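You operate a simulated robot arm through the tools that you are given. There is no shell and no other tool. Be economical: measure what you need, move in short steps, check, and stop when the job is done.

The job below is to be done with a simulated two-armed robot. You get a single attempt, and the scene is never put back.

Task
Feed a test cover, cure the fault that it shows and feed a good one.
Fine: stop out, hold feed; MISS wants the vacuum, DOUBLE the blast, at the settings card's figure; latch the stop after.

The check looks at the end state, three seconds after you hand in, the way a careful person would. Anything else that was tipped, shoved, dropped, spilled or broken makes it a failure. Lids that push on must go on centred and level and be pressed home; caps that screw on are set level and turned clockwise until they are tight.

Robot
Two 7-joint arms with two-finger grippers on one trunk, on a base that drives. Base frame: it is fixed to the floor where the robot stands at the start and does not move with it; the origin is under the middle of the robot, x ahead of it, y to its left, z up. Units: m, rad, N and s.
The left shoulder is at the start at [0.033, 0.163, 1.181], the right one opposite. With the tool pointing down near the work surface each hand reaches from about 0.26 to 0.72 m from the robot's upright axis, wherever it stands, measured 20 degrees to its own side. Places, roughly: feed button [0.5, 0, 0.7]; feed display [0.6, -0.1, 0.9]; near red stop button [0.5, 0, 1]; settings card [1.25, -0.5, 1]. Payload 2.45 kg a hand.
The tool frame of a hand sits at the grasp point between the pads (the TCP): z along the fingers, y along the line on which they close. The tips reach 0.026 m beyond it. The gripper opens to 0.096 m. The gripper's body begins 0.069 m behind the TCP.
Orientation is told as [roll, pitch, yaw] about the base's x, y, z axes, in that order, counted from this pose: with the fingers straight down and closing along the base's y, the tool's x points along the base's -x, its y along +y and its z along -z.

Tools
- The arms move only by the tool play_rows. It takes "left_moves", "right_moves" or both (then of equal length, played together; a hand with none holds still); each is a list of rows, each a list of 7 numbers: the gripper command, from -1 (shut) to 1 (fully open), values between in proportion, then the shift along the tool's x, y, z in m, then the turn, a rotation vector about the tool's x, y, z in rad. In form: [[grip, tx, ty, tz, wx, wy, wz], ...]. A call has 1 to 12 rows; each row shifts and turns the commanded pose from where the row before left it, along the tool's axes as they then stand. Rows are played at 5 a second. More than 0.05 m and 0.15 rad between two rows, or a gripper value outside its range, and nothing of the call is played. A pose out of reach is approached as far as the arm can. The call stops where the force on the tool passes 80 N (or 10 N more than at its start, if that is more) or the arm is blocked; 0.2 s more then pass. The fingers move at their own pace and stop on an object; they squeeze with about 34 N. The grip force told is the motor's: it shows also when the fingers shut on nothing. Time passes only in rows, and 0.2 s behind the last, so rows that do not move let the fingers close. The reply holds the time, the measured pose of the TCP, the force on the tool along the base axes, the opening and the grip force, in the units named above and with some noise, with the torque about the TCP (base axes, N m) and any sound that the robot's microphone picked up, and new pictures: "pictures" is both (left out), scene, wrist or none (wrist: the cameras of the hands that moved).
- Cameras (640 x 400 px; columns grow to the right, rows downward): "scene" is now at [0.0822, 0.0239, 1.6483]; the picture's right is [0.27, -0.96, 0.00], its down [-0.78, -0.22, -0.58] and it looks along [0.56, 0.16, -0.81] (base axes); focal length 258 px, centre (320, 200). "left" rides on the left gripper at [0.082, -0.003, -0.098] in its tool frame; the picture's right is [0.04, 1.00, 0.00], its down [-0.73, 0.03, -0.68] and it looks along [-0.68, 0.03, 0.73] (tool axes); focal length 256 px, centre (320, 200). "right" rides on the right gripper at [0.082, 0.003, -0.098] in its tool frame; the picture's right is [-0.04, 1.00, 0.00], its down [-0.73, -0.03, -0.68] and it looks along [-0.68, -0.03, 0.73] (tool axes); focal length 256 px, centre (320, 200). There is no depth. A picture from a camera that has moved, and an enlarged one, comes with that camera's place and axes in the base frame and with its lens.
- lift_body(by): slides the trunk up (or, below 0, down) by that many m; the arms and the scene camera ride with it, the base frame stays. It gives what a move gives, with no picture.
- drive_base(legs): drives the robot by 1 to 6 legs, each [ahead, left, turn to the left] in m, m and rad, along the robot's own axes; the way and the turn of a leg run together, so that a leg with both is an arc; at most 1.5 m and 3.142 rad a leg. The arms and the cameras ride along, it lands a little off, and it stops where it bumps. It gives what a move gives, and a new picture of the scene camera.
- turn_head(pan, tilt): turns the head with the scene camera to pan (to the left, within 2.094 rad either way) and tilt (down, from -0.506 to 1.204), counted from straight ahead of the robot. It gives what a move gives, and a new picture of the scene camera.
- zoom(camera, box): a new picture of the part [left, top, right, bottom] of that camera's present view, enlarged. It takes no simulated time.
- finish_job(): hands the job in; it is judged then, once.

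Work in short steps. Places have to be worked out from the pictures, the camera data and where the tool is seen: move nearer, look again, correct. Check each grasp and each placing, and mend what went wrong. You have 120 turns and 260 pictures in all, those below and enlarged ones among them. Open the grippers and draw the arms clear of the work before you hand the job in, unless the task says otherwise; then end with one line.

The tools are called after "Emit:" as name(argument=value, ...) on one line, values as JSON. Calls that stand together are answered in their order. play_rows: Moves the arms, as the interface text tells. Its arguments: {"type":"object","properties":{"left_moves":{"type":"array","items":{"type":"array","items":{"type":"number"}}},"right_moves":{"type":"array","items":{"type":"array","items":{"type":"number"}}},"pictures":{"type":"string","enum":["both","scene","wrist","none"]}},"required":[]} The other tools are called the same way: lift_body (by) slides the trunk up or down; drive_base (legs) drives the base; turn_head (pan, tilt) turns the head that bears the scene camera; zoom (camera, box) takes an enlarged picture of a part of a camera's view; finish_job () hands the job in.

At the start:

```text
time: 0.0
left_tool_pos: [0.4884, 0.3455, 1.3243]
left_orientation: [-0.005, -0.001, 0.001]
left_force: [-0.2, -0.1, -0.4]
left_torque: [-0.03, 0.01, -0.02]
left_opening: 0.096
left_finger_force: 0.0
right_tool_pos: [0.4484, -0.0613, 1.2808]
right_orientation: [0.0, -0.001, 0.0]
right_force: [-0.6, -0.9, -0.8]
right_torque: [-0.01, -0.02, -0.03]
right_opening: 0.096
right_finger_force: 0.2
trunk travel left (down, up): [-0.35, 0.217]
robot x, y, heading: [-0.0006, -0.0029, -0.0]
head pan, tilt: [0.272, 0.944]
```

scene: 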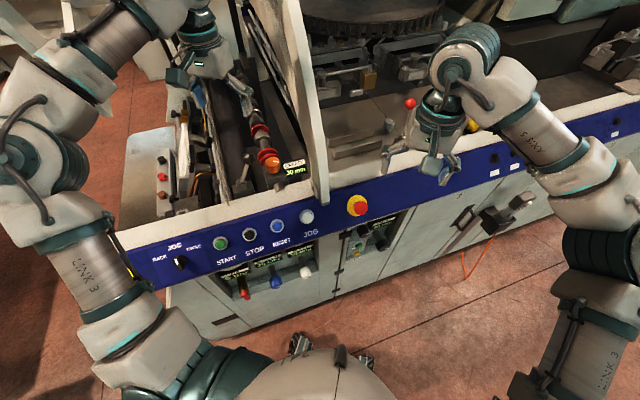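
right: 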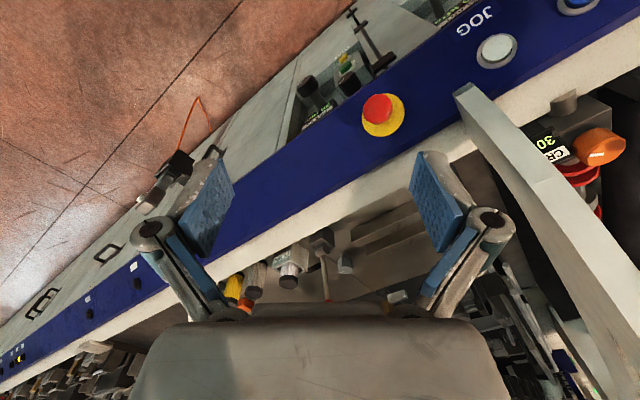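
left: 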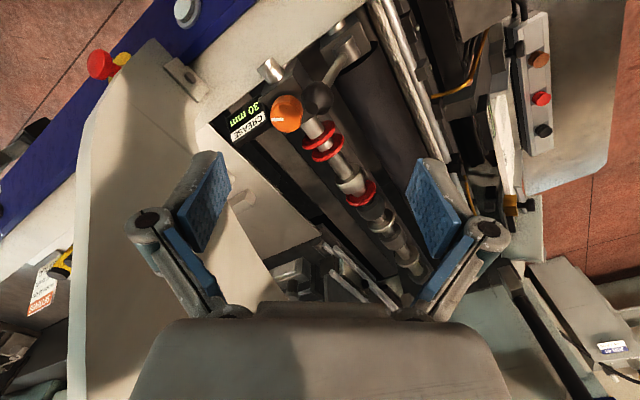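

The machine front has a blue panel with buttons, a red stop and some recessed boxes below it. I'll zoom in on those before I move anything.

Emit:
zoom(camera="scene", box=[140, 180, 440, 310])

Emit:
zoom(camera="scene", box=[320, 190, 440, 270])

```text
2.13 times, centred on (290, 245) of scene
camera zoom: at [0.0822, 0.0239, 1.6483], right [0.27, -0.96, 0.0], down [-0.78, -0.22, -0.58], along [0.56, 0.16, -0.81], focal length 550 px, centre (384, 104)
```

zoom: 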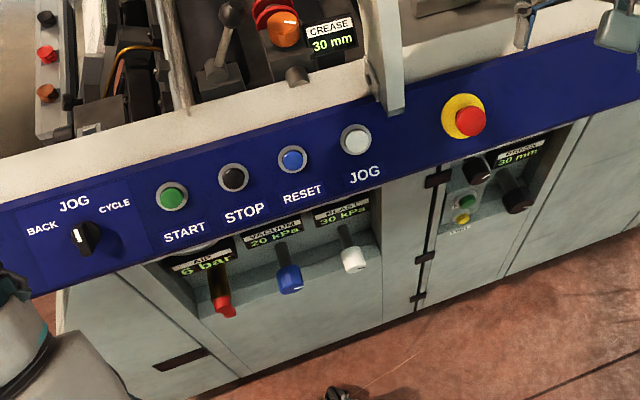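

```text
5.00 times, centred on (380, 230) of scene
camera zoom: at [0.0822, 0.0239, 1.6483], right [0.27, -0.96, 0.0], down [-0.78, -0.22, -0.58], along [0.56, 0.16, -0.81], focal length 1290 px, centre (20, 50)
```

zoom: 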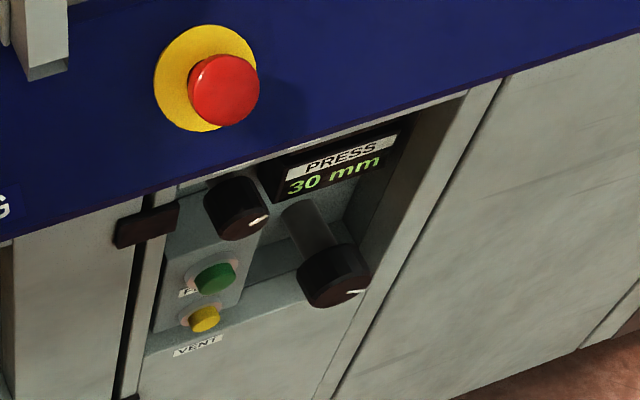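

Vacuum (blue) and blast (white) knobs sit in the left bay; the feed and vent buttons are in the right one. Next I'll look for the settings card.

Emit:
turn_head(pan=-0.42, tilt=0.5)

```text
time: 1.1
left_tool_pos: [0.4836, 0.344, 1.3253]
left_orientation: [-0.001, -0.003, 0.0]
left_force: [0.0, 0.0, -0.6]
left_torque: [0.01, 0.04, 0.0]
left_opening: 0.0959
left_finger_force: 0.1
right_tool_pos: [0.4445, -0.0626, 1.2841]
right_orientation: [0.0, -0.001, -0.001]
right_force: [0.3, 0.7, 0.6]
right_torque: [0.02, 0.0, 0.01]
right_opening: 0.0959
right_finger_force: 0.1
trunk travel left (down, up): [-0.35, 0.217]
robot x, y, heading: [-0.0028, -0.0012, 0.003]
head pan, tilt: [-0.421, 0.499]
camera scene: at [0.0952, -0.0328, 1.6854], right [-0.41, -0.91, 0.0], down [-0.44, 0.19, -0.88], along [0.8, -0.36, -0.48], focal length 258 px, centre (320, 200)
```

scene: 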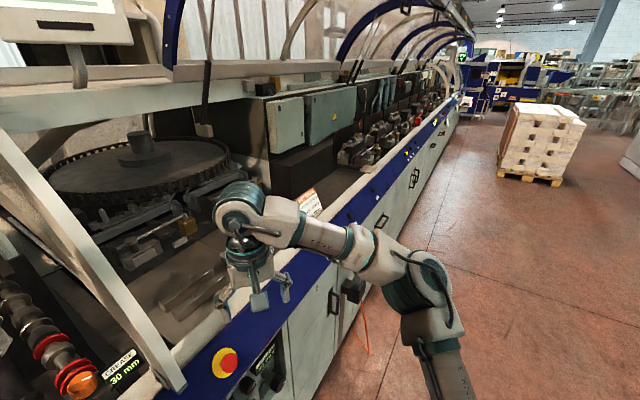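

A paper card shows behind the forearm near (307,203), so I'll enlarge it.

Emit:
zoom(camera="scene", box=[275, 180, 339, 220])

Emit:
zoom(camera="scene", box=[0, 0, 160, 100])

```text
10.00 times, centred on (307, 200) of scene
camera zoom: at [0.0952, -0.0328, 1.6854], right [-0.41, -0.91, 0.0], down [-0.44, 0.19, -0.88], along [0.8, -0.36, -0.48], focal length 2580 px, centre (450, 200)
```

zoom: 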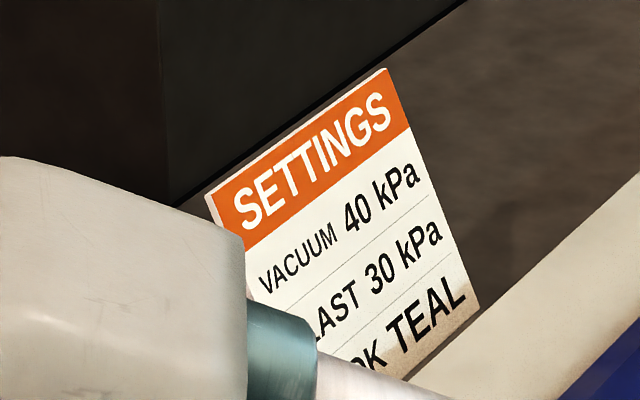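

```text
4.00 times, centred on (80, 50) of scene
camera zoom: at [0.0952, -0.0328, 1.6854], right [-0.41, -0.91, 0.0], down [-0.44, 0.19, -0.88], along [0.8, -0.36, -0.48], focal length 1032 px, centre (1280, 800)
```

zoom: 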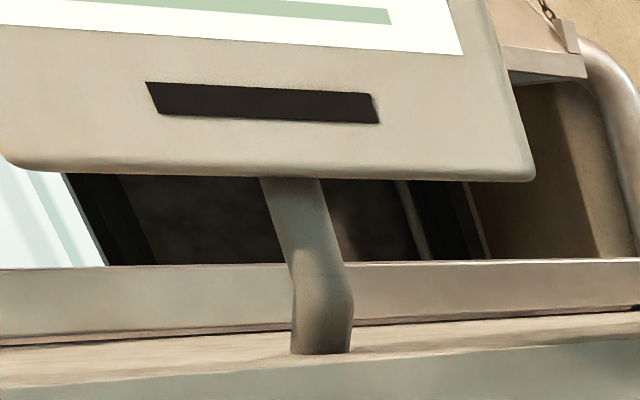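

The card reads vacuum 40, blast 30, and the machine is at 20 and 30. The panel runs at an angle of about 0.55 rad to me, so I'll back off along its normal and then turn to face it squarely.

Emit:
drive_base(legs=[[-0.22, -0.13, 0]])

Emit:
drive_base(legs=[[0, 0, 0.55]])

Emit:
turn_head(pan=0, tilt=0.8)

```text
time: 2.9
left_tool_pos: [0.2622, 0.2124, 1.3275]
left_orientation: [-0.001, -0.002, 0.008]
left_force: [0.4, -1.0, -0.5]
left_torque: [-0.02, -0.02, -0.02]
left_opening: 0.0961
left_finger_force: 0.0
right_tool_pos: [0.2257, -0.1946, 1.2817]
right_orientation: [0.001, -0.003, 0.005]
right_force: [-0.3, -1.3, 0.5]
right_torque: [0.03, -0.02, 0.03]
right_opening: 0.0959
right_finger_force: 0.1
trunk travel left (down, up): [-0.35, 0.217]
robot x, y, heading: [-0.2192, -0.1343, 0.007]
head pan, tilt: [-0.421, 0.499]
camera scene: at [-0.1225, -0.169, 1.6852], right [-0.4, -0.92, 0.0], down [-0.44, 0.19, -0.88], along [0.8, -0.35, -0.48], focal length 258 px, centre (320, 200)
```

scene: 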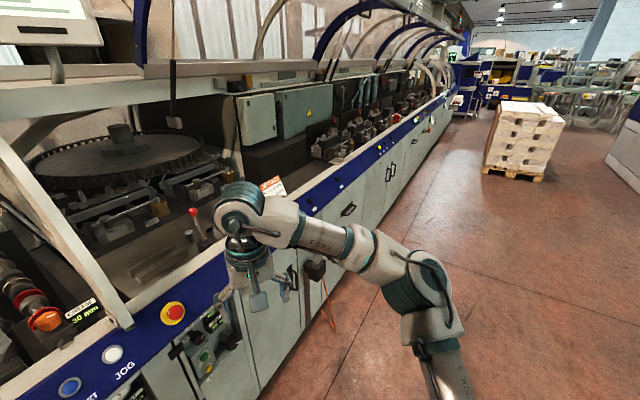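

```text
time: 4.9
left_tool_pos: [-0.0001, 0.4152, 1.3274]
left_orientation: [0.0, -0.006, 0.565]
left_force: [0.6, 0.8, -0.3]
left_torque: [0.03, -0.01, -0.01]
left_opening: 0.0961
left_finger_force: 0.0
right_tool_pos: [0.1858, 0.0496, 1.2845]
right_orientation: [-0.001, -0.005, 0.562]
right_force: [-0.4, 0.0, 0.3]
right_torque: [0.01, 0.0, -0.01]
right_opening: 0.096
right_finger_force: 0.0
trunk travel left (down, up): [-0.35, 0.217]
robot x, y, heading: [-0.2205, -0.1362, 0.562]
head pan, tilt: [-0.421, 0.499]
camera scene: at [-0.1215, -0.1097, 1.6854], right [0.14, -0.99, 0.0], down [-0.48, -0.07, -0.88], along [0.87, 0.12, -0.48], focal length 258 px, centre (320, 200)
```

scene: 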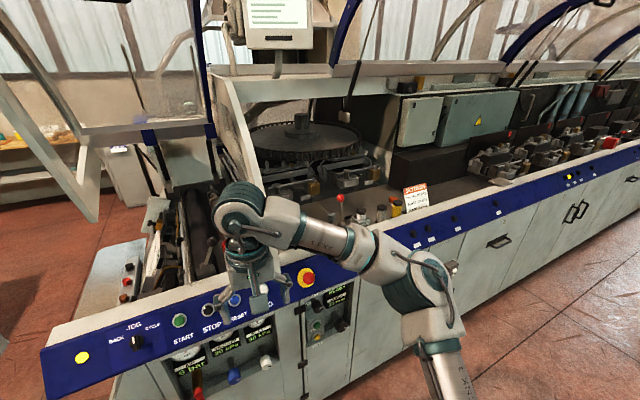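

```text
time: 5.8
left_tool_pos: [-0.0025, 0.4122, 1.3307]
left_orientation: [-0.001, -0.008, 0.567]
left_force: [-0.6, -0.5, 0.2]
left_torque: [-0.01, 0.0, 0.0]
left_opening: 0.0962
left_finger_force: 0.1
right_tool_pos: [0.1809, 0.0462, 1.2859]
right_orientation: [0.0, -0.01, 0.564]
right_force: [0.2, 0.5, -0.4]
right_torque: [0.0, 0.01, 0.0]
right_opening: 0.0958
right_finger_force: 0.0
trunk travel left (down, up): [-0.35, 0.217]
robot x, y, heading: [-0.2207, -0.1326, 0.565]
head pan, tilt: [0.0, 0.799]
camera scene: at [-0.1437, -0.0805, 1.6595], right [0.53, -0.85, 0.0], down [-0.61, -0.38, -0.7], along [0.59, 0.37, -0.72], focal length 258 px, centre (320, 200)
```

scene: 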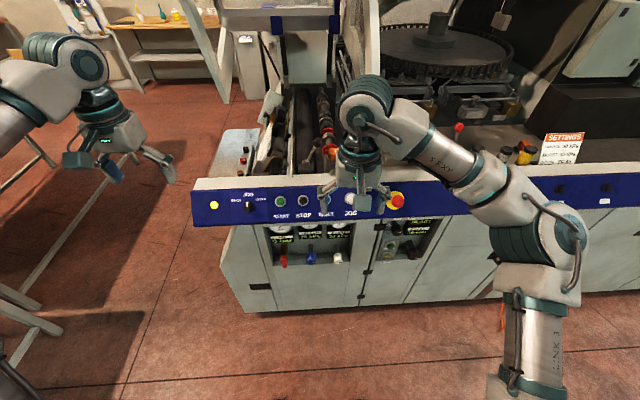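

Now I'm square and clear of the panel. I'll lower the trunk to see into the bays and bring the shoulders nearer the controls' height.

Emit:
lift_body(by=-0.28)

Emit:
turn_head(pan=0, tilt=0.6)

Emit:
zoom(camera="scene", box=[220, 170, 460, 320])

```text
time: 8.6
left_tool_pos: [-0.0027, 0.4112, 1.0512]
left_orientation: [-0.002, -0.011, 0.563]
left_force: [-0.6, -0.1, 0.2]
left_torque: [0.02, 0.0, -0.01]
left_opening: 0.0958
left_finger_force: 0.1
right_tool_pos: [0.1816, 0.0474, 1.0062]
right_orientation: [-0.001, -0.009, 0.563]
right_force: [0.1, -0.6, -0.3]
right_torque: [-0.01, 0.01, -0.02]
right_opening: 0.0962
right_finger_force: 0.0
trunk travel left (down, up): [-0.07, 0.497]
robot x, y, heading: [-0.2203, -0.1327, 0.563]
head pan, tilt: [0.0, 0.799]
```

```text
time: 9.3
left_tool_pos: [-0.0016, 0.4114, 1.0498]
left_orientation: [0.001, -0.009, 0.565]
left_force: [0.4, 0.1, 0.6]
left_torque: [0.01, 0.0, 0.01]
left_opening: 0.0957
left_finger_force: 0.0
right_tool_pos: [0.1832, 0.0472, 1.0048]
right_orientation: [-0.001, -0.009, 0.564]
right_force: [0.2, -0.2, 0.2]
right_torque: [0.0, -0.02, 0.0]
right_opening: 0.0962
right_finger_force: 0.0
trunk travel left (down, up): [-0.07, 0.497]
robot x, y, heading: [-0.2243, -0.1351, 0.564]
head pan, tilt: [0.0, 0.6]
camera scene: at [0.067, 0.0526, 1.3641], right [0.53, -0.85, 0.0], down [-0.48, -0.31, -0.82], along [0.69, 0.44, -0.57], focal length 258 px, centre (320, 200)
```

scene: 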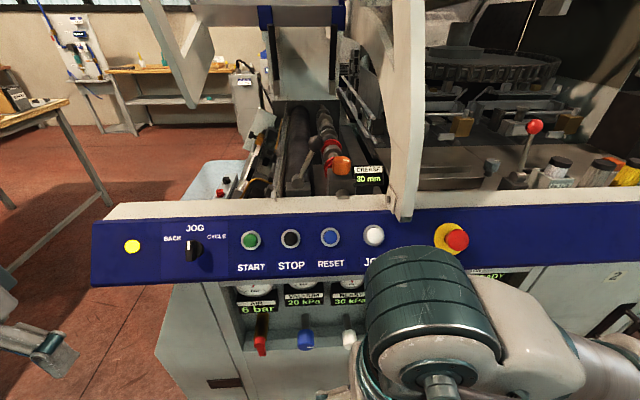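

```text
2.67 times, centred on (340, 245) of scene
camera zoom: at [0.067, 0.0526, 1.3641], right [0.53, -0.85, 0.0], down [-0.48, -0.31, -0.82], along [0.69, 0.44, -0.57], focal length 688 px, centre (267, 80)
```

zoom: 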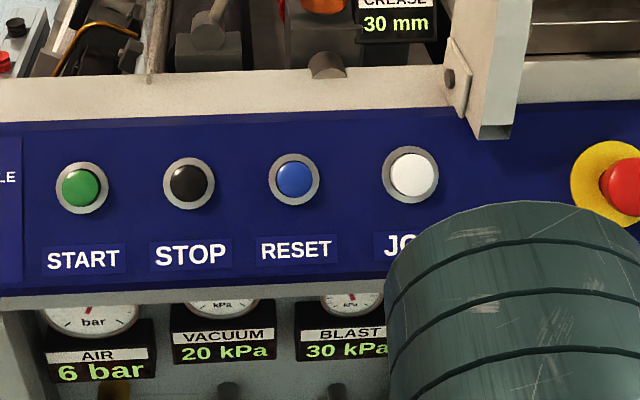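

The right arm blocks the view of the feed bay. I'll pitch its hand toward horizontal so it can press buttons, and move it to the right.

Emit:
play_rows(right_moves=[[-1, 0, -0.02, 0, 0, -0.14, 0], [-1, 0, -0.02, 0, 0, -0.14, 0], [-1, 0, -0.02, 0, 0, -0.14, 0], [-1, 0, -0.02, 0, 0, -0.14, 0], [-1, 0, -0.02, 0, 0, -0.14, 0], [-1, 0, -0.02, 0, 0, -0.14, 0], [-1, 0, -0.02, 0, 0, -0.14, 0], [-1, 0, -0.02, 0, 0, -0.14, 0], [-1, 0, -0.02, 0, 0, -0.14, 0], [-1, 0, -0.02, 0, 0, -0.14, 0], [-1, 0, -0.02, 0, 0, -0.14, 0]], pictures="both")

```text
time: 11.7
left_tool_pos: [-0.0015, 0.4095, 1.0507]
left_orientation: [0.002, -0.008, 0.566]
left_force: [-0.5, -0.4, -0.2]
left_torque: [0.01, 0.01, -0.04]
left_opening: 0.0958
left_finger_force: 0.0
right_tool_pos: [0.352, -0.1198, 1.073]
right_orientation: [-0.006, -1.551, 0.567]
right_force: [0.1, 0.0, 0.1]
right_torque: [0.04, 0.0, 0.02]
right_opening: 0.0
right_finger_force: 28.6
right hand out of reach, approached as far as the arm can: row 8, 9, 10, 11
trunk travel left (down, up): [-0.07, 0.497]
robot x, y, heading: [-0.2201, -0.1325, 0.567]
head pan, tilt: [0.0, 0.6]
camera scene: at [0.0677, 0.0487, 1.3646], right [0.53, -0.85, 0.0], down [-0.48, -0.3, -0.82], along [0.69, 0.44, -0.57], focal length 258 px, centre (320, 200)
camera right: at [0.2658, -0.1705, 0.9948], right [-0.53, 0.84, 0.04], down [-0.55, -0.38, 0.75], along [0.65, 0.38, 0.66], focal length 256 px, centre (320, 200)
```

scene: 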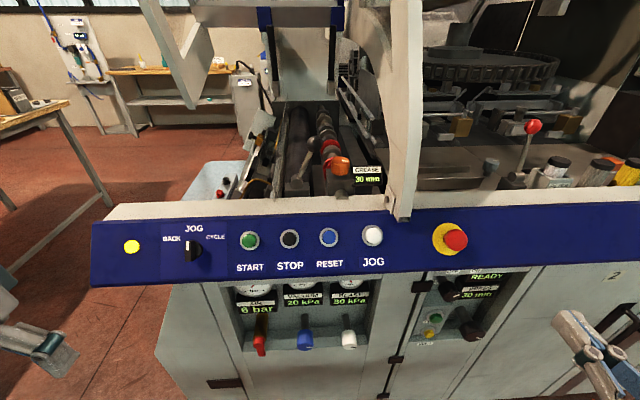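
right: 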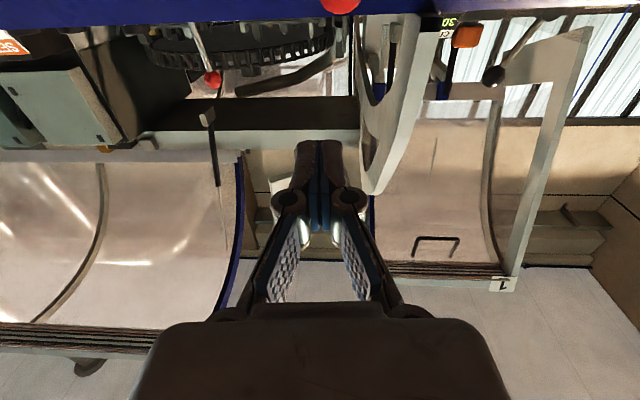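

The bays are now in view, so I'll enlarge both.

Emit:
zoom(camera="scene", box=[400, 210, 528, 290])

Emit:
zoom(camera="scene", box=[400, 255, 520, 355])

Emit:
zoom(camera="scene", box=[230, 270, 380, 365])

```text
5.00 times, centred on (464, 250) of scene
camera zoom: at [0.0677, 0.0487, 1.3646], right [0.53, -0.85, 0.0], down [-0.48, -0.3, -0.82], along [0.69, 0.44, -0.57], focal length 1290 px, centre (-400, -50)
```

zoom: 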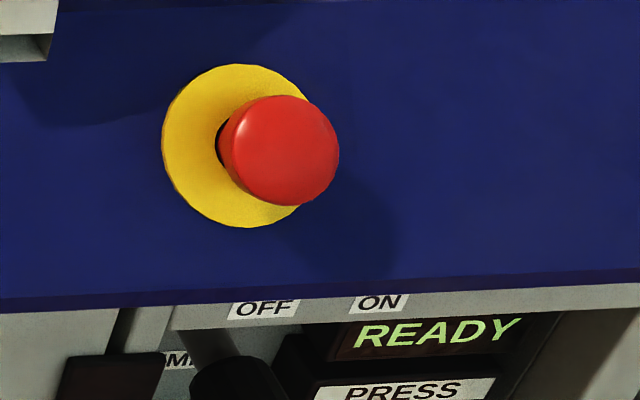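

```text
4.00 times, centred on (460, 305) of scene
camera zoom: at [0.0677, 0.0487, 1.3646], right [0.53, -0.85, 0.0], down [-0.48, -0.3, -0.82], along [0.69, 0.44, -0.57], focal length 1032 px, centre (-240, -220)
```

zoom: 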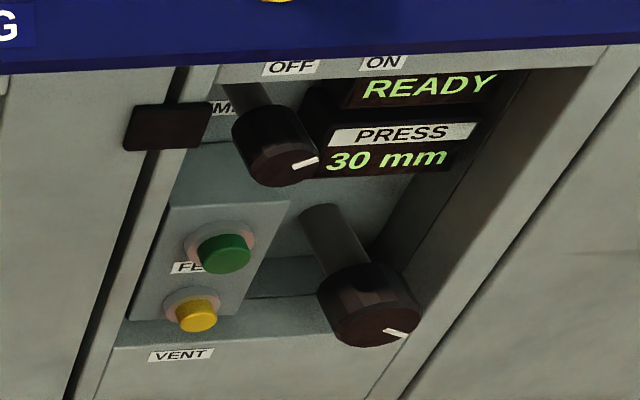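

```text
4.21 times, centred on (305, 318) of scene
camera zoom: at [0.0677, 0.0487, 1.3646], right [0.53, -0.85, 0.0], down [-0.48, -0.3, -0.82], along [0.69, 0.44, -0.57], focal length 1086 px, centre (383, -295)
```

zoom: 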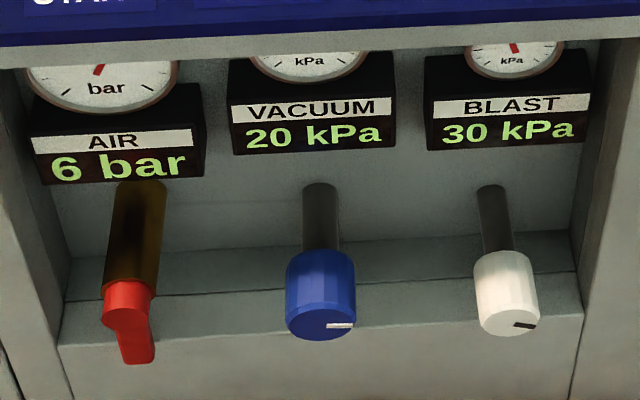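

The display reads READY and the stop is out. I estimate the feed button near forward 0.74–0.8, right 0.37, z 0.6–0.7, so I'll lower the right hand in front of it to triangulate with the wrist camera.

Emit:
play_rows(right_moves=[[-1, 0.04, -0.008, 0, 0, 0, 0], [-1, 0.04, -0.008, 0, 0, 0, 0], [-1, 0.04, -0.008, 0, 0, 0, 0], [-1, 0.04, -0.008, 0, 0, 0, 0], [-1, 0.04, -0.008, 0, 0, 0, 0], [-1, 0.04, -0.008, 0, 0, 0, 0], [-1, 0.04, -0.008, 0, 0, 0, 0], [-1, 0.04, -0.008, 0, 0, 0, 0], [-1, 0.04, -0.008, 0, 0, 0, 0], [-1, 0.03, 0, 0, 0, 0, 0]], pictures="both")

```text
time: 13.9
left_tool_pos: [-0.0014, 0.4108, 1.0503]
left_orientation: [0.001, -0.009, 0.565]
left_force: [-0.4, 0.7, -0.2]
left_torque: [0.04, 0.0, 0.0]
left_opening: 0.0959
left_finger_force: 0.0
right_tool_pos: [0.4267, -0.1391, 0.9392]
right_orientation: [0.038, -1.546, 0.528]
right_force: [0.6, -1.0, -0.3]
right_torque: [0.07, 0.02, 0.01]
right_opening: 0.0
right_finger_force: 28.5
right hand out of reach, approached as far as the arm can: row 1, 2, 3, 4, 5, 6, 7, 8, 9, 10
trunk travel left (down, up): [-0.07, 0.497]
robot x, y, heading: [-0.2198, -0.1336, 0.564]
head pan, tilt: [0.0, 0.6]
camera scene: at [0.0672, 0.0497, 1.3645], right [0.53, -0.85, 0.0], down [-0.48, -0.3, -0.82], along [0.69, 0.44, -0.57], focal length 258 px, centre (320, 200)
camera right: at [0.3402, -0.1906, 0.8603], right [-0.53, 0.84, 0.04], down [-0.54, -0.38, 0.75], along [0.65, 0.38, 0.66], focal length 256 px, centre (320, 200)
```

scene: 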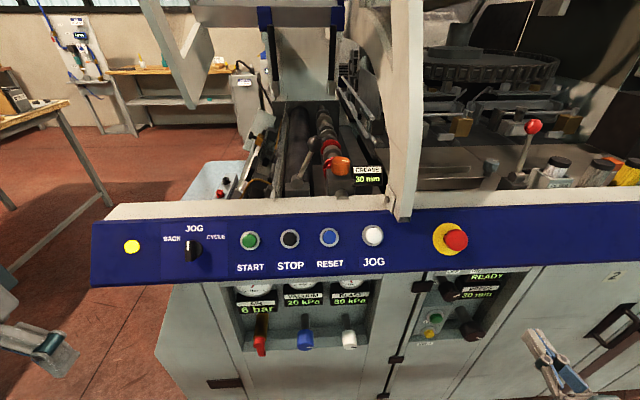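
right: 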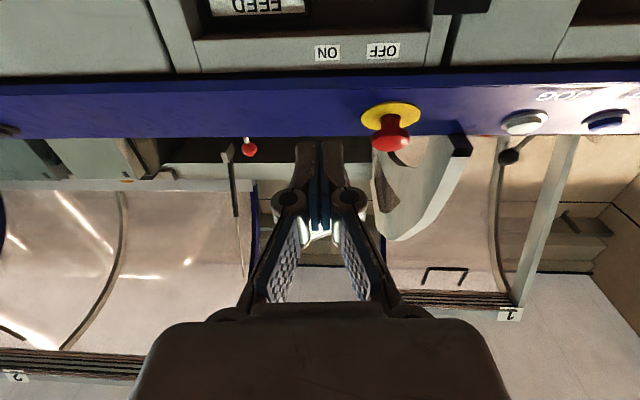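

The close-in pose is out of the arm's range. I'll back off 0.2 m so the horizontal hand can work in front of the bays.

Emit:
drive_base(legs=[[-0.2, 0, 0]])

Emit:
play_rows(right_moves=[[-1, 0.03, -0.0, 0.02, 0, 0, 0], [-1, 0.03, 0, 0.02, 0, 0, 0], [-1, 0.03, 0, 0.02, 0, 0, 0], [-1, 0.03, 0, 0.02, 0, 0, 0], [-1, 0.03, 0, 0, 0, 0, 0]], pictures="wrist")

```text
time: 15.5
left_tool_pos: [-0.168, 0.3039, 1.0506]
left_orientation: [0.001, -0.01, 0.564]
left_force: [-0.3, -0.7, 0.4]
left_torque: [0.01, -0.01, 0.0]
left_opening: 0.096
left_finger_force: 0.1
right_tool_pos: [0.2604, -0.2453, 0.9389]
right_orientation: [0.042, -1.547, 0.522]
right_force: [-0.5, -1.2, 0.0]
right_torque: [0.03, 0.01, 0.01]
right_opening: 0.0002
right_finger_force: 28.6
trunk travel left (down, up): [-0.07, 0.497]
robot x, y, heading: [-0.3841, -0.2386, 0.566]
head pan, tilt: [0.0, 0.6]
camera scene: at [-0.0995, -0.0561, 1.3647], right [0.53, -0.85, 0.0], down [-0.48, -0.3, -0.82], along [0.7, 0.44, -0.57], focal length 258 px, centre (320, 200)
```

scene: 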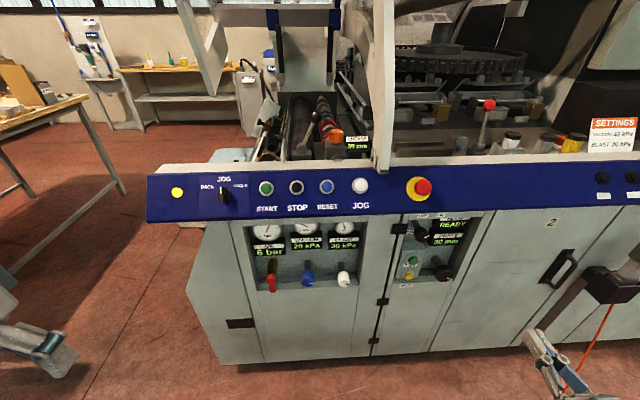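

```text
time: 16.7
left_tool_pos: [-0.1699, 0.3031, 1.0531]
left_orientation: [0.002, -0.012, 0.565]
left_force: [0.1, 0.6, 0.0]
left_torque: [0.01, -0.01, 0.0]
left_opening: 0.096
left_finger_force: 0.0
right_tool_pos: [0.2587, -0.2463, 0.9413]
right_orientation: [0.039, -1.55, 0.525]
right_force: [-0.1, -0.2, -0.4]
right_torque: [0.02, -0.01, 0.0]
right_opening: 0.0
right_finger_force: 28.5
right hand out of reach, approached as far as the arm can: row 1, 2, 3, 4, 5
trunk travel left (down, up): [-0.07, 0.497]
robot x, y, heading: [-0.3847, -0.236, 0.567]
head pan, tilt: [0.0, 0.6]
camera right: at [0.171, -0.2978, 0.8622], right [-0.53, 0.85, 0.04], down [-0.55, -0.38, 0.75], along [0.65, 0.38, 0.66], focal length 256 px, centre (320, 200)
```

right: 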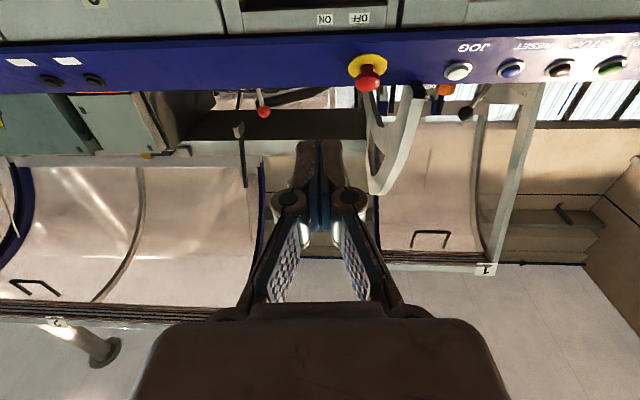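

It looks like the commanded pose is still too close in. I'll move the hand forward, where there's 0.3 m of clear space.

Emit:
play_rows(right_moves=[[-1, 0, 0, 0.04, 0, 0, 0], [-1, 0, 0, 0.04, 0, 0, 0], [-1, 0, 0, 0.04, 0, 0, 0]], pictures="both")

```text
time: 17.5
left_tool_pos: [-0.1692, 0.3042, 1.0515]
left_orientation: [0.001, -0.01, 0.563]
left_force: [0.4, -0.5, -0.5]
left_torque: [-0.02, 0.01, 0.01]
left_opening: 0.0961
left_finger_force: 0.0
right_tool_pos: [0.3606, -0.1838, 0.9388]
right_orientation: [0.026, -1.551, 0.534]
right_force: [0.6, 0.5, -0.2]
right_torque: [0.0, -0.02, -0.02]
right_opening: 0.0001
right_finger_force: 28.9
trunk travel left (down, up): [-0.07, 0.497]
robot x, y, heading: [-0.3865, -0.2388, 0.557]
head pan, tilt: [0.0, 0.6]
camera scene: at [-0.0966, -0.0542, 1.3637], right [0.53, -0.85, 0.0], down [-0.48, -0.3, -0.82], along [0.69, 0.44, -0.57], focal length 258 px, centre (320, 200)
camera right: at [0.274, -0.2348, 0.8597], right [-0.53, 0.85, 0.04], down [-0.55, -0.38, 0.75], along [0.65, 0.38, 0.66], focal length 256 px, centre (320, 200)
```

scene: 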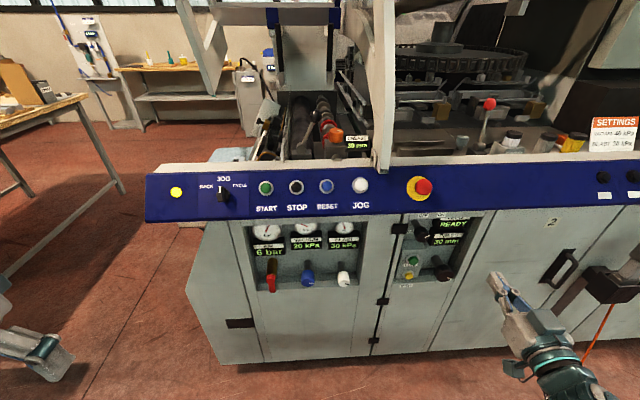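
right: 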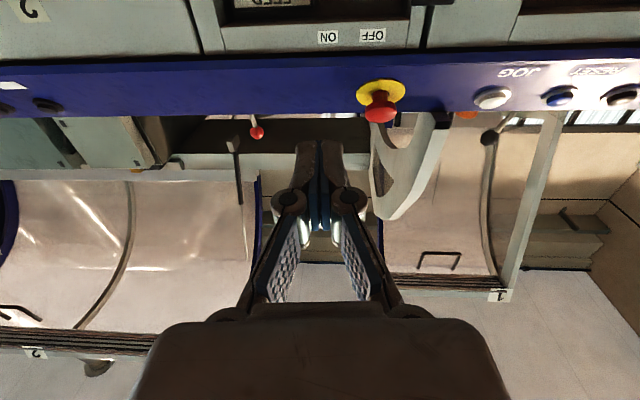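

It follows again. I'll lower the hand 0.22 m to feed height.

Emit:
play_rows(right_moves=[[-1, 0.04, 0, 0.0, 0, 0, 0], [-1, 0.04, 0, 0.0, 0, 0, 0], [-1, 0.04, 0, 0.0, 0, 0, 0], [-1, 0.04, 0, 0, 0, 0, 0], [-1, 0.04, 0, 0, 0, 0, 0], [-1, 0.02, 0, 0, 0, 0, 0]], pictures="both")

Emit:
zoom(camera="scene", box=[360, 160, 520, 300])

```text
time: 18.9
left_tool_pos: [-0.1707, 0.3026, 1.053]
left_orientation: [0.0, -0.013, 0.561]
left_force: [0.6, 0.2, 0.3]
left_torque: [0.03, 0.0, 0.04]
left_opening: 0.0962
left_finger_force: 0.0
right_tool_pos: [0.3567, -0.1846, 0.7184]
right_orientation: [0.032, -1.552, 0.534]
right_force: [0.3, -0.3, 0.5]
right_torque: [-0.01, 0.01, 0.01]
right_opening: 0.0002
right_finger_force: 28.5
trunk travel left (down, up): [-0.07, 0.497]
robot x, y, heading: [-0.3852, -0.2402, 0.564]
head pan, tilt: [0.0, 0.6]
camera scene: at [-0.0988, -0.0543, 1.3643], right [0.53, -0.85, 0.0], down [-0.48, -0.3, -0.82], along [0.7, 0.44, -0.57], focal length 258 px, centre (320, 200)
camera right: at [0.2707, -0.2361, 0.639], right [-0.53, 0.84, 0.04], down [-0.55, -0.38, 0.75], along [0.65, 0.38, 0.66], focal length 256 px, centre (320, 200)
```

scene: 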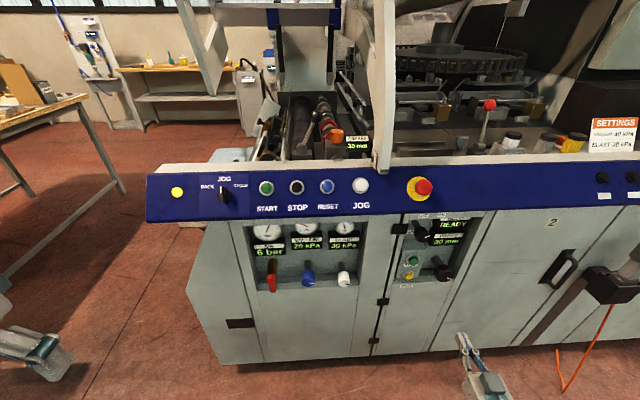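
right: 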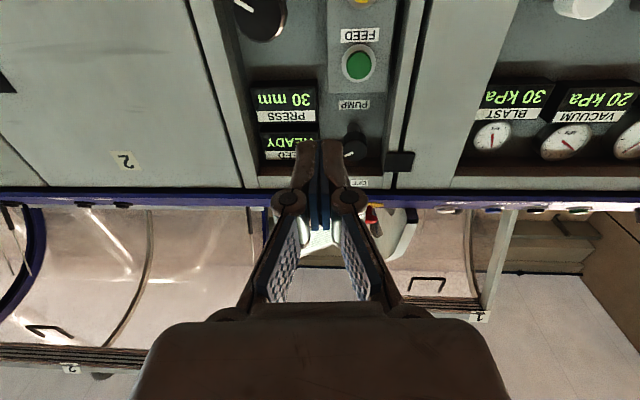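

```text
2.86 times, centred on (440, 230) of scene
camera zoom: at [-0.0988, -0.0543, 1.3643], right [0.53, -0.85, 0.0], down [-0.48, -0.3, -0.82], along [0.7, 0.44, -0.57], focal length 737 px, centre (-23, 114)
```

zoom: 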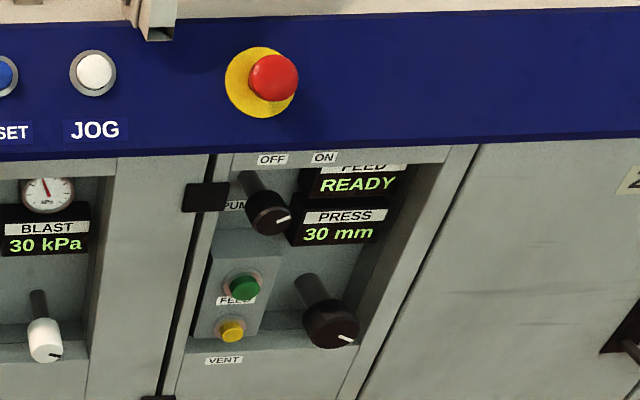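

Triangulation puts the feed button at forward 0.922, left −0.30, z 0.730, and the two rays agree within 4 mm. I'll line the shut fingertips up with it and stop about 3 cm short.

Emit:
play_rows(right_moves=[[-1, -0.006, 0.025, 0.03, 0, 0, 0], [-1, -0.006, 0.024, 0.04, 0, 0, 0], [-1, 0, 0, 0.04, 0, 0, 0], [-1, 0, 0, 0.04, 0, 0, 0], [-1, 0, 0, 0.04, 0, 0, 0], [-1, 0, 0, 0.02, 0, 0, 0]], pictures="both")

Emit:
zoom(camera="scene", box=[360, 160, 520, 300])

```text
time: 20.3
left_tool_pos: [-0.1712, 0.303, 1.0526]
left_orientation: [-0.001, -0.01, 0.562]
left_force: [-0.7, -0.2, 0.4]
left_torque: [-0.02, -0.01, -0.01]
left_opening: 0.0961
left_finger_force: 0.1
right_tool_pos: [0.5211, -0.0774, 0.707]
right_orientation: [0.006, -1.552, 0.56]
right_force: [-0.1, 0.2, -0.6]
right_torque: [0.01, -0.01, 0.01]
right_opening: 0.0
right_finger_force: 28.7
right hand out of reach, approached as far as the arm can: row 1, 2, 3, 4
trunk travel left (down, up): [-0.07, 0.497]
robot x, y, heading: [-0.3856, -0.2376, 0.563]
head pan, tilt: [0.0, 0.6]
camera scene: at [-0.098, -0.0533, 1.364], right [0.53, -0.85, 0.0], down [-0.48, -0.3, -0.82], along [0.69, 0.44, -0.57], focal length 258 px, centre (320, 200)
camera right: at [0.4343, -0.1288, 0.6281], right [-0.53, 0.84, 0.04], down [-0.55, -0.38, 0.75], along [0.65, 0.38, 0.66], focal length 256 px, centre (320, 200)
```

scene: 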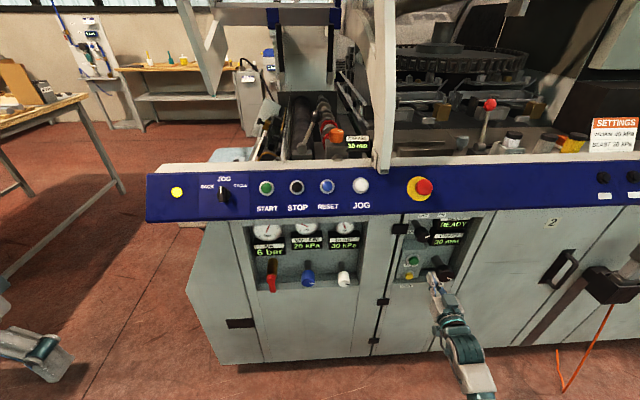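
right: 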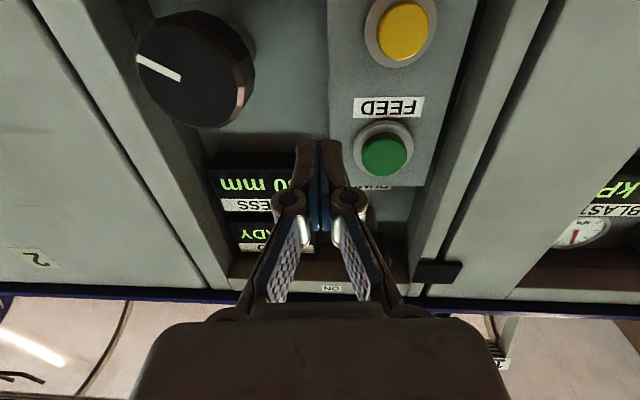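

```text
2.86 times, centred on (440, 230) of scene
camera zoom: at [-0.098, -0.0533, 1.364], right [0.53, -0.85, 0.0], down [-0.48, -0.3, -0.82], along [0.69, 0.44, -0.57], focal length 737 px, centre (-23, 114)
```

zoom: 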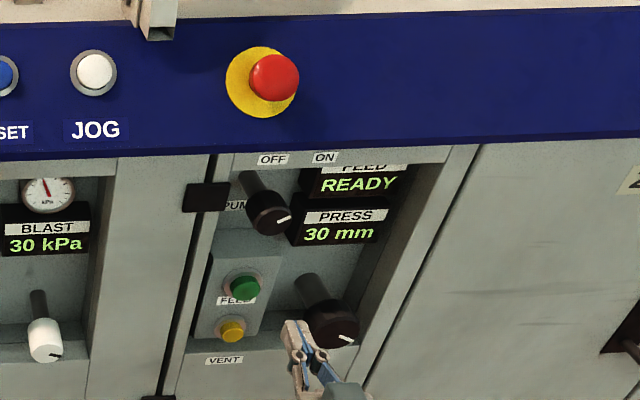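

Part of the shift wasn't reached: the hand is at left −0.349, z 0.707. I'll pull back 2 cm, then shift 5 cm left and 2.3 cm up.

Emit:
play_rows(right_moves=[[-1, 0, 0, -0.02, 0, 0, 0], [-1, -0.008, 0.017, 0, 0, 0, 0], [-1, -0.008, 0.017, 0, 0, 0, 0], [-1, -0.007, 0.016, 0, 0, 0, 0]], pictures="both")

```text
time: 21.3
left_tool_pos: [-0.1712, 0.3029, 1.0526]
left_orientation: [0.0, -0.012, 0.563]
left_force: [0.9, -0.3, -1.4]
left_torque: [-0.03, -0.02, -0.02]
left_opening: 0.096
left_finger_force: 0.0
right_tool_pos: [0.5032, -0.0838, 0.717]
right_orientation: [0.14, -1.549, 0.433]
right_force: [-0.3, -0.4, 0.3]
right_torque: [0.03, -0.01, 0.0]
right_opening: 0.0002
right_finger_force: 28.3
right hand out of reach, approached as far as the arm can: row 2, 3, 4
trunk travel left (down, up): [-0.07, 0.497]
robot x, y, heading: [-0.3837, -0.2405, 0.564]
head pan, tilt: [0.0, 0.6]
camera scene: at [-0.098, -0.0535, 1.364], right [0.53, -0.85, 0.0], down [-0.48, -0.3, -0.82], along [0.69, 0.44, -0.57], focal length 258 px, centre (320, 200)
camera right: at [0.4175, -0.1357, 0.6369], right [-0.54, 0.84, 0.04], down [-0.54, -0.39, 0.75], along [0.64, 0.38, 0.66], focal length 256 px, centre (320, 200)
```

scene: 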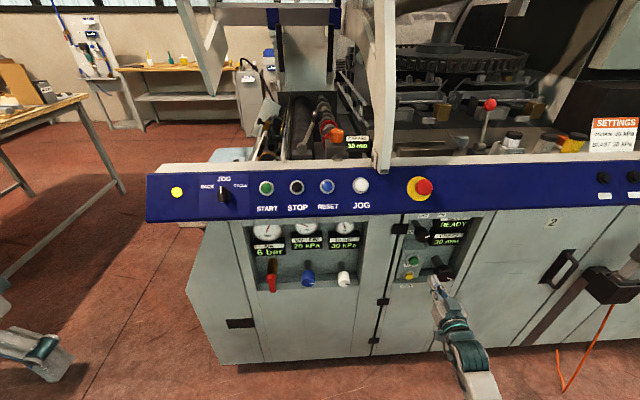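
right: 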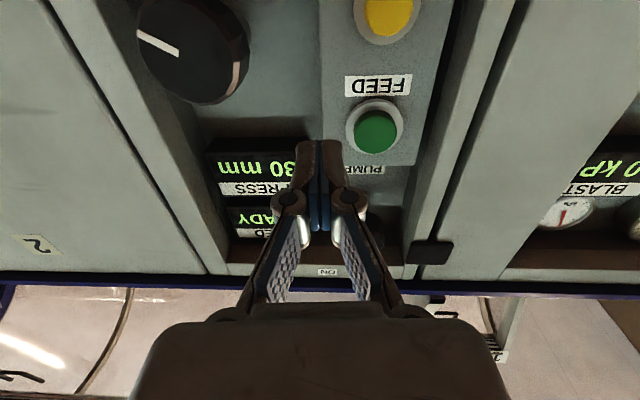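

The arm sits at a joint limit and can't go further left at this heading, so I'll shift the base 4 cm left instead.

Emit:
drive_base(legs=[[0, 0.043, 0]])

Emit:
play_rows(right_moves=[[-1, 0, 0, 0.0, 0, 0, 0]], pictures="wrist")

```text
time: 22.2
left_tool_pos: [-0.1773, 0.314, 1.0607]
left_orientation: [0.027, -0.013, 0.559]
left_force: [0.6, 0.1, 0.5]
left_torque: [0.12, 0.07, 0.0]
left_opening: 0.096
left_finger_force: 0.0
right_tool_pos: [0.493, -0.0686, 0.7084]
right_orientation: [0.81, -1.538, -0.239]
right_force: [0.6, -1.5, -0.3]
right_torque: [0.0, 0.0, 0.13]
right_opening: 0.0
right_finger_force: 28.5
trunk travel left (down, up): [-0.07, 0.497]
robot x, y, heading: [-0.4056, -0.208, 0.559]
head pan, tilt: [0.0, 0.6]
camera scene: at [-0.1084, -0.0377, 1.3641], right [0.53, -0.85, -0.01], down [-0.49, -0.3, -0.82], along [0.69, 0.44, -0.57], focal length 258 px, centre (320, 200)
```

scene: 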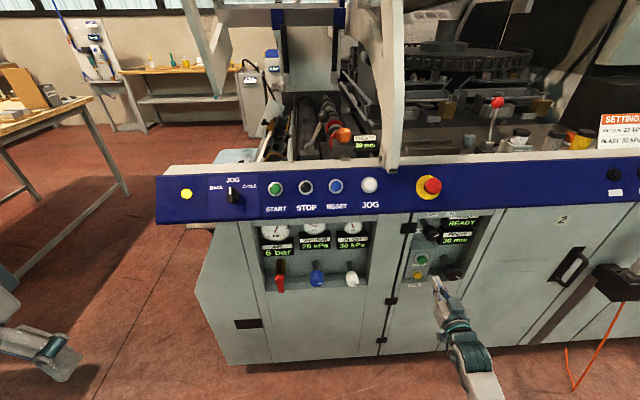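

```text
time: 22.6
left_tool_pos: [-0.1998, 0.3385, 1.0533]
left_orientation: [-0.004, -0.018, 0.563]
left_force: [-1.3, 1.2, -0.7]
left_torque: [-0.09, -0.03, 0.01]
left_opening: 0.0961
left_finger_force: 0.1
right_tool_pos: [0.4785, -0.0485, 0.7202]
right_orientation: [-0.193, -1.555, 0.766]
right_force: [-0.2, 2.0, -0.5]
right_torque: [-0.02, 0.02, -0.12]
right_opening: 0.0
right_finger_force: 28.3
trunk travel left (down, up): [-0.07, 0.497]
robot x, y, heading: [-0.4078, -0.2039, 0.559]
head pan, tilt: [0.0, 0.6]
camera right: at [0.3918, -0.1013, 0.6423], right [-0.54, 0.84, 0.04], down [-0.55, -0.38, 0.74], along [0.64, 0.38, 0.67], focal length 256 px, centre (320, 200)
```

right: 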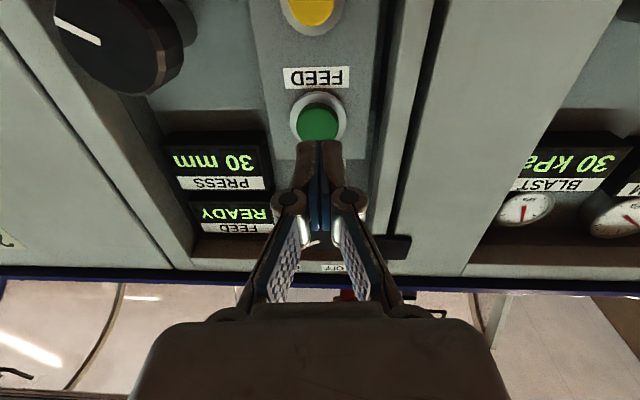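

Laterally it's lined up. The button sits about 6 cm ahead of the tips and 1 cm up, so I'll close in.

Emit:
play_rows(right_moves=[[-1, -0.005, 0, 0.02, 0, 0, 0], [-1, -0.005, 0, 0.02, 0, 0, 0]], pictures="wrist")

Emit:
zoom(camera="scene", box=[360, 180, 520, 300])

```text
time: 23.2
left_tool_pos: [-0.1821, 0.3122, 1.06]
left_orientation: [0.023, -0.019, 0.557]
left_force: [-0.1, 0.2, -0.1]
left_torque: [0.03, 0.03, 0.01]
left_opening: 0.0961
left_finger_force: 0.0
right_tool_pos: [0.5262, -0.0503, 0.7235]
right_orientation: [0.786, -1.547, -0.221]
right_force: [0.1, -0.6, -0.2]
right_torque: [0.0, 0.0, 0.08]
right_opening: 0.0
right_finger_force: 28.7
trunk travel left (down, up): [-0.07, 0.497]
robot x, y, heading: [-0.4079, -0.2062, 0.56]
head pan, tilt: [0.0, 0.6]
camera right: at [0.4398, -0.1013, 0.6435], right [-0.54, 0.84, 0.06], down [-0.54, -0.39, 0.74], along [0.65, 0.37, 0.66], focal length 256 px, centre (320, 200)
```

right: 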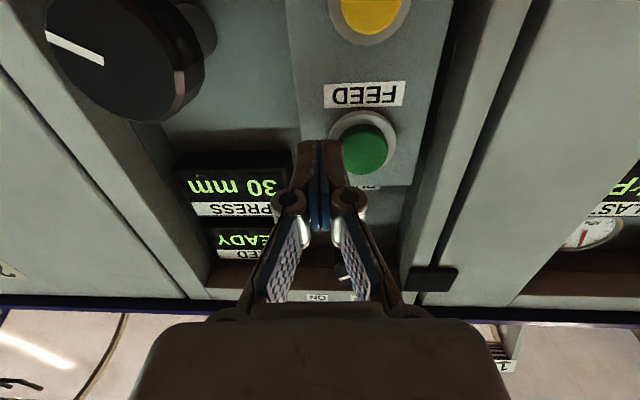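

```text
3.33 times, centred on (440, 240) of scene
camera zoom: at [-0.1055, -0.0406, 1.3637], right [0.53, -0.85, -0.01], down [-0.49, -0.29, -0.82], along [0.69, 0.44, -0.57], focal length 860 px, centre (-80, 67)
```

zoom: 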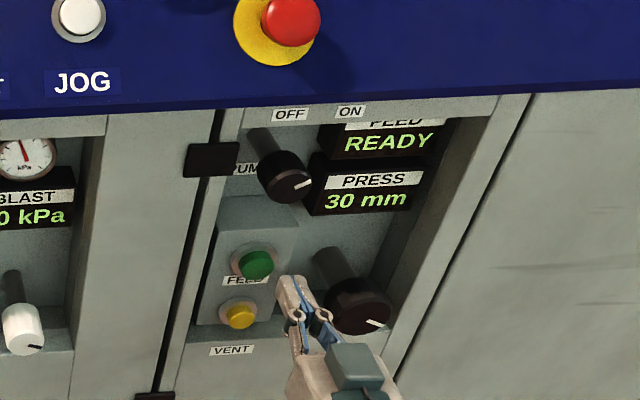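

The readings show the trunk swaying sideways after that base shift. I'll wait for it to settle.

Emit:
play_rows(right_moves=[[-1, 0, 0, 0, 0, 0, 0], [-1, 0, 0, 0, 0, 0, 0], [-1, 0, 0, 0, 0, 0, 0], [-1, 0, 0, 0, 0, 0, 0], [-1, 0, 0, 0, 0, 0, 0], [-1, 0, 0, 0, 0, 0, 0], [-1, 0, 0, 0, 0, 0, 0], [-1, 0, 0, 0, 0, 0, 0]], pictures="none")

Emit:
play_rows(right_moves=[[-1, 0, 0, 0, 0, 0, 0], [-1, 0, 0, 0, 0, 0, 0]], pictures="wrist")

```text
time: 25.0
left_tool_pos: [-0.1936, 0.3301, 1.0566]
left_orientation: [0.004, -0.019, 0.563]
left_force: [-0.3, 0.4, 0.1]
left_torque: [-0.04, -0.01, -0.03]
left_opening: 0.0959
left_finger_force: 0.1
right_tool_pos: [0.5159, -0.0353, 0.7285]
right_orientation: [0.232, -1.552, 0.342]
right_force: [0.0, 0.3, 0.1]
right_torque: [-0.04, -0.01, -0.09]
right_opening: 0.0
right_finger_force: 28.1
trunk travel left (down, up): [-0.07, 0.497]
robot x, y, heading: [-0.4074, -0.2036, 0.56]
head pan, tilt: [0.0, 0.6]
```

```text
time: 25.6
left_tool_pos: [-0.1865, 0.3172, 1.06]
left_orientation: [0.016, -0.02, 0.558]
left_force: [0.9, 0.1, -0.7]
left_torque: [0.0, -0.02, -0.01]
left_opening: 0.0959
left_finger_force: 0.0
right_tool_pos: [0.5239, -0.0465, 0.7241]
right_orientation: [0.676, -1.548, -0.105]
right_force: [0.6, -1.3, -0.5]
right_torque: [-0.02, -0.04, 0.0]
right_opening: 0.0
right_finger_force: 28.3
trunk travel left (down, up): [-0.07, 0.497]
robot x, y, heading: [-0.4082, -0.2119, 0.565]
head pan, tilt: [0.0, 0.6]
camera right: at [0.4368, -0.0968, 0.6453], right [-0.54, 0.84, 0.05], down [-0.54, -0.39, 0.74], along [0.65, 0.37, 0.67], focal length 256 px, centre (320, 200)
```

right: 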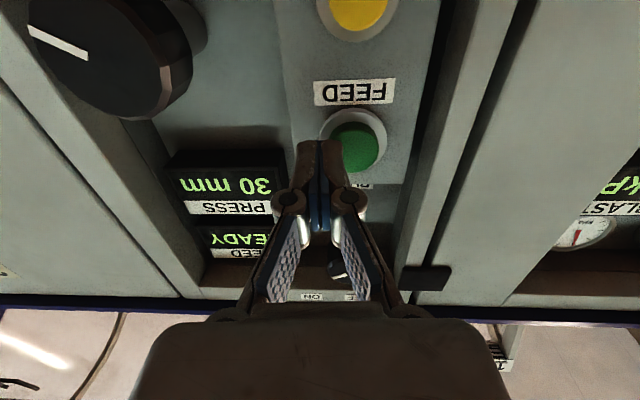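

The sway is dying down, so I'll wait a bit longer.

Emit:
play_rows(right_moves=[[-1, 0, 0, 0, 0, 0, 0], [-1, 0, 0, 0, 0, 0, 0], [-1, 0, 0, 0, 0, 0, 0], [-1, 0, 0, 0, 0, 0, 0], [-1, 0, 0, 0, 0, 0, 0], [-1, 0, 0, 0, 0, 0, 0], [-1, 0, 0, 0, 0, 0, 0], [-1, 0, 0, 0, 0, 0, 0], [-1, 0, 0, 0, 0, 0, 0], [-1, 0, 0, 0, 0, 0, 0], [-1, 0, 0, 0, 0, 0, 0], [-1, 0, 0, 0, 0, 0, 0]], pictures="none")

Emit:
play_rows(right_moves=[[-1, 0, 0, 0, 0, 0, 0], [-1, 0, 0, 0, 0, 0, 0], [-1, 0, 0, 0, 0, 0, 0], [-1, 0, 0, 0, 0, 0, 0], [-1, 0, 0, 0, 0, 0, 0], [-1, 0, 0, 0, 0, 0, 0], [-1, 0, 0, 0, 0, 0, 0], [-1, 0, 0, 0, 0, 0, 0], [-1, 0, 0, 0, 0, 0, 0], [-1, 0, 0, 0, 0, 0, 0], [-1, 0, 0, 0, 0, 0, 0], [-1, 0, 0, 0, 0, 0, 0]], pictures="wrist")

```text
time: 28.2
left_tool_pos: [-0.1895, 0.3223, 1.0589]
left_orientation: [0.013, -0.02, 0.56]
left_force: [0.1, -0.9, -1.0]
left_torque: [0.03, 0.0, -0.02]
left_opening: 0.0958
left_finger_force: 0.0
right_tool_pos: [0.5214, -0.0411, 0.7259]
right_orientation: [0.535, -1.552, 0.033]
right_force: [0.0, -0.5, -1.0]
right_torque: [-0.02, 0.04, -0.01]
right_opening: 0.0
right_finger_force: 28.9
trunk travel left (down, up): [-0.07, 0.497]
robot x, y, heading: [-0.4071, -0.2062, 0.569]
head pan, tilt: [0.0, 0.6]
```

```text
time: 30.8
left_tool_pos: [-0.1895, 0.3217, 1.058]
left_orientation: [0.014, -0.019, 0.56]
left_force: [0.1, -0.6, 0.4]
left_torque: [-0.04, 0.0, 0.0]
left_opening: 0.0958
left_finger_force: 0.0
right_tool_pos: [0.5217, -0.0416, 0.7268]
right_orientation: [0.527, -1.55, 0.043]
right_force: [0.0, 0.4, 0.2]
right_torque: [0.02, 0.05, 0.01]
right_opening: 0.0
right_finger_force: 28.1
trunk travel left (down, up): [-0.07, 0.497]
robot x, y, heading: [-0.4062, -0.2097, 0.565]
head pan, tilt: [0.0, 0.6]
camera right: at [0.4347, -0.0932, 0.6469], right [-0.54, 0.84, 0.05], down [-0.54, -0.39, 0.74], along [0.65, 0.37, 0.67], focal length 256 px, centre (320, 200)
```

right: 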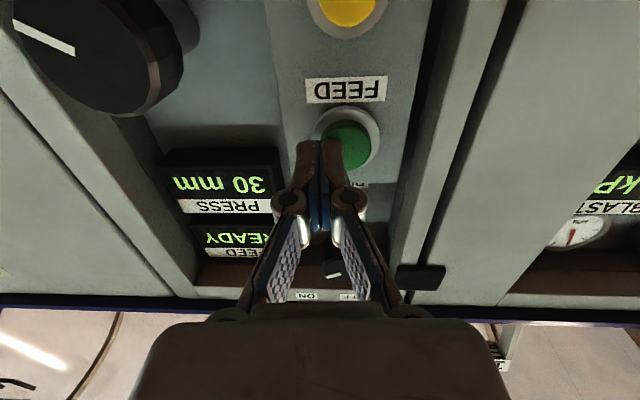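

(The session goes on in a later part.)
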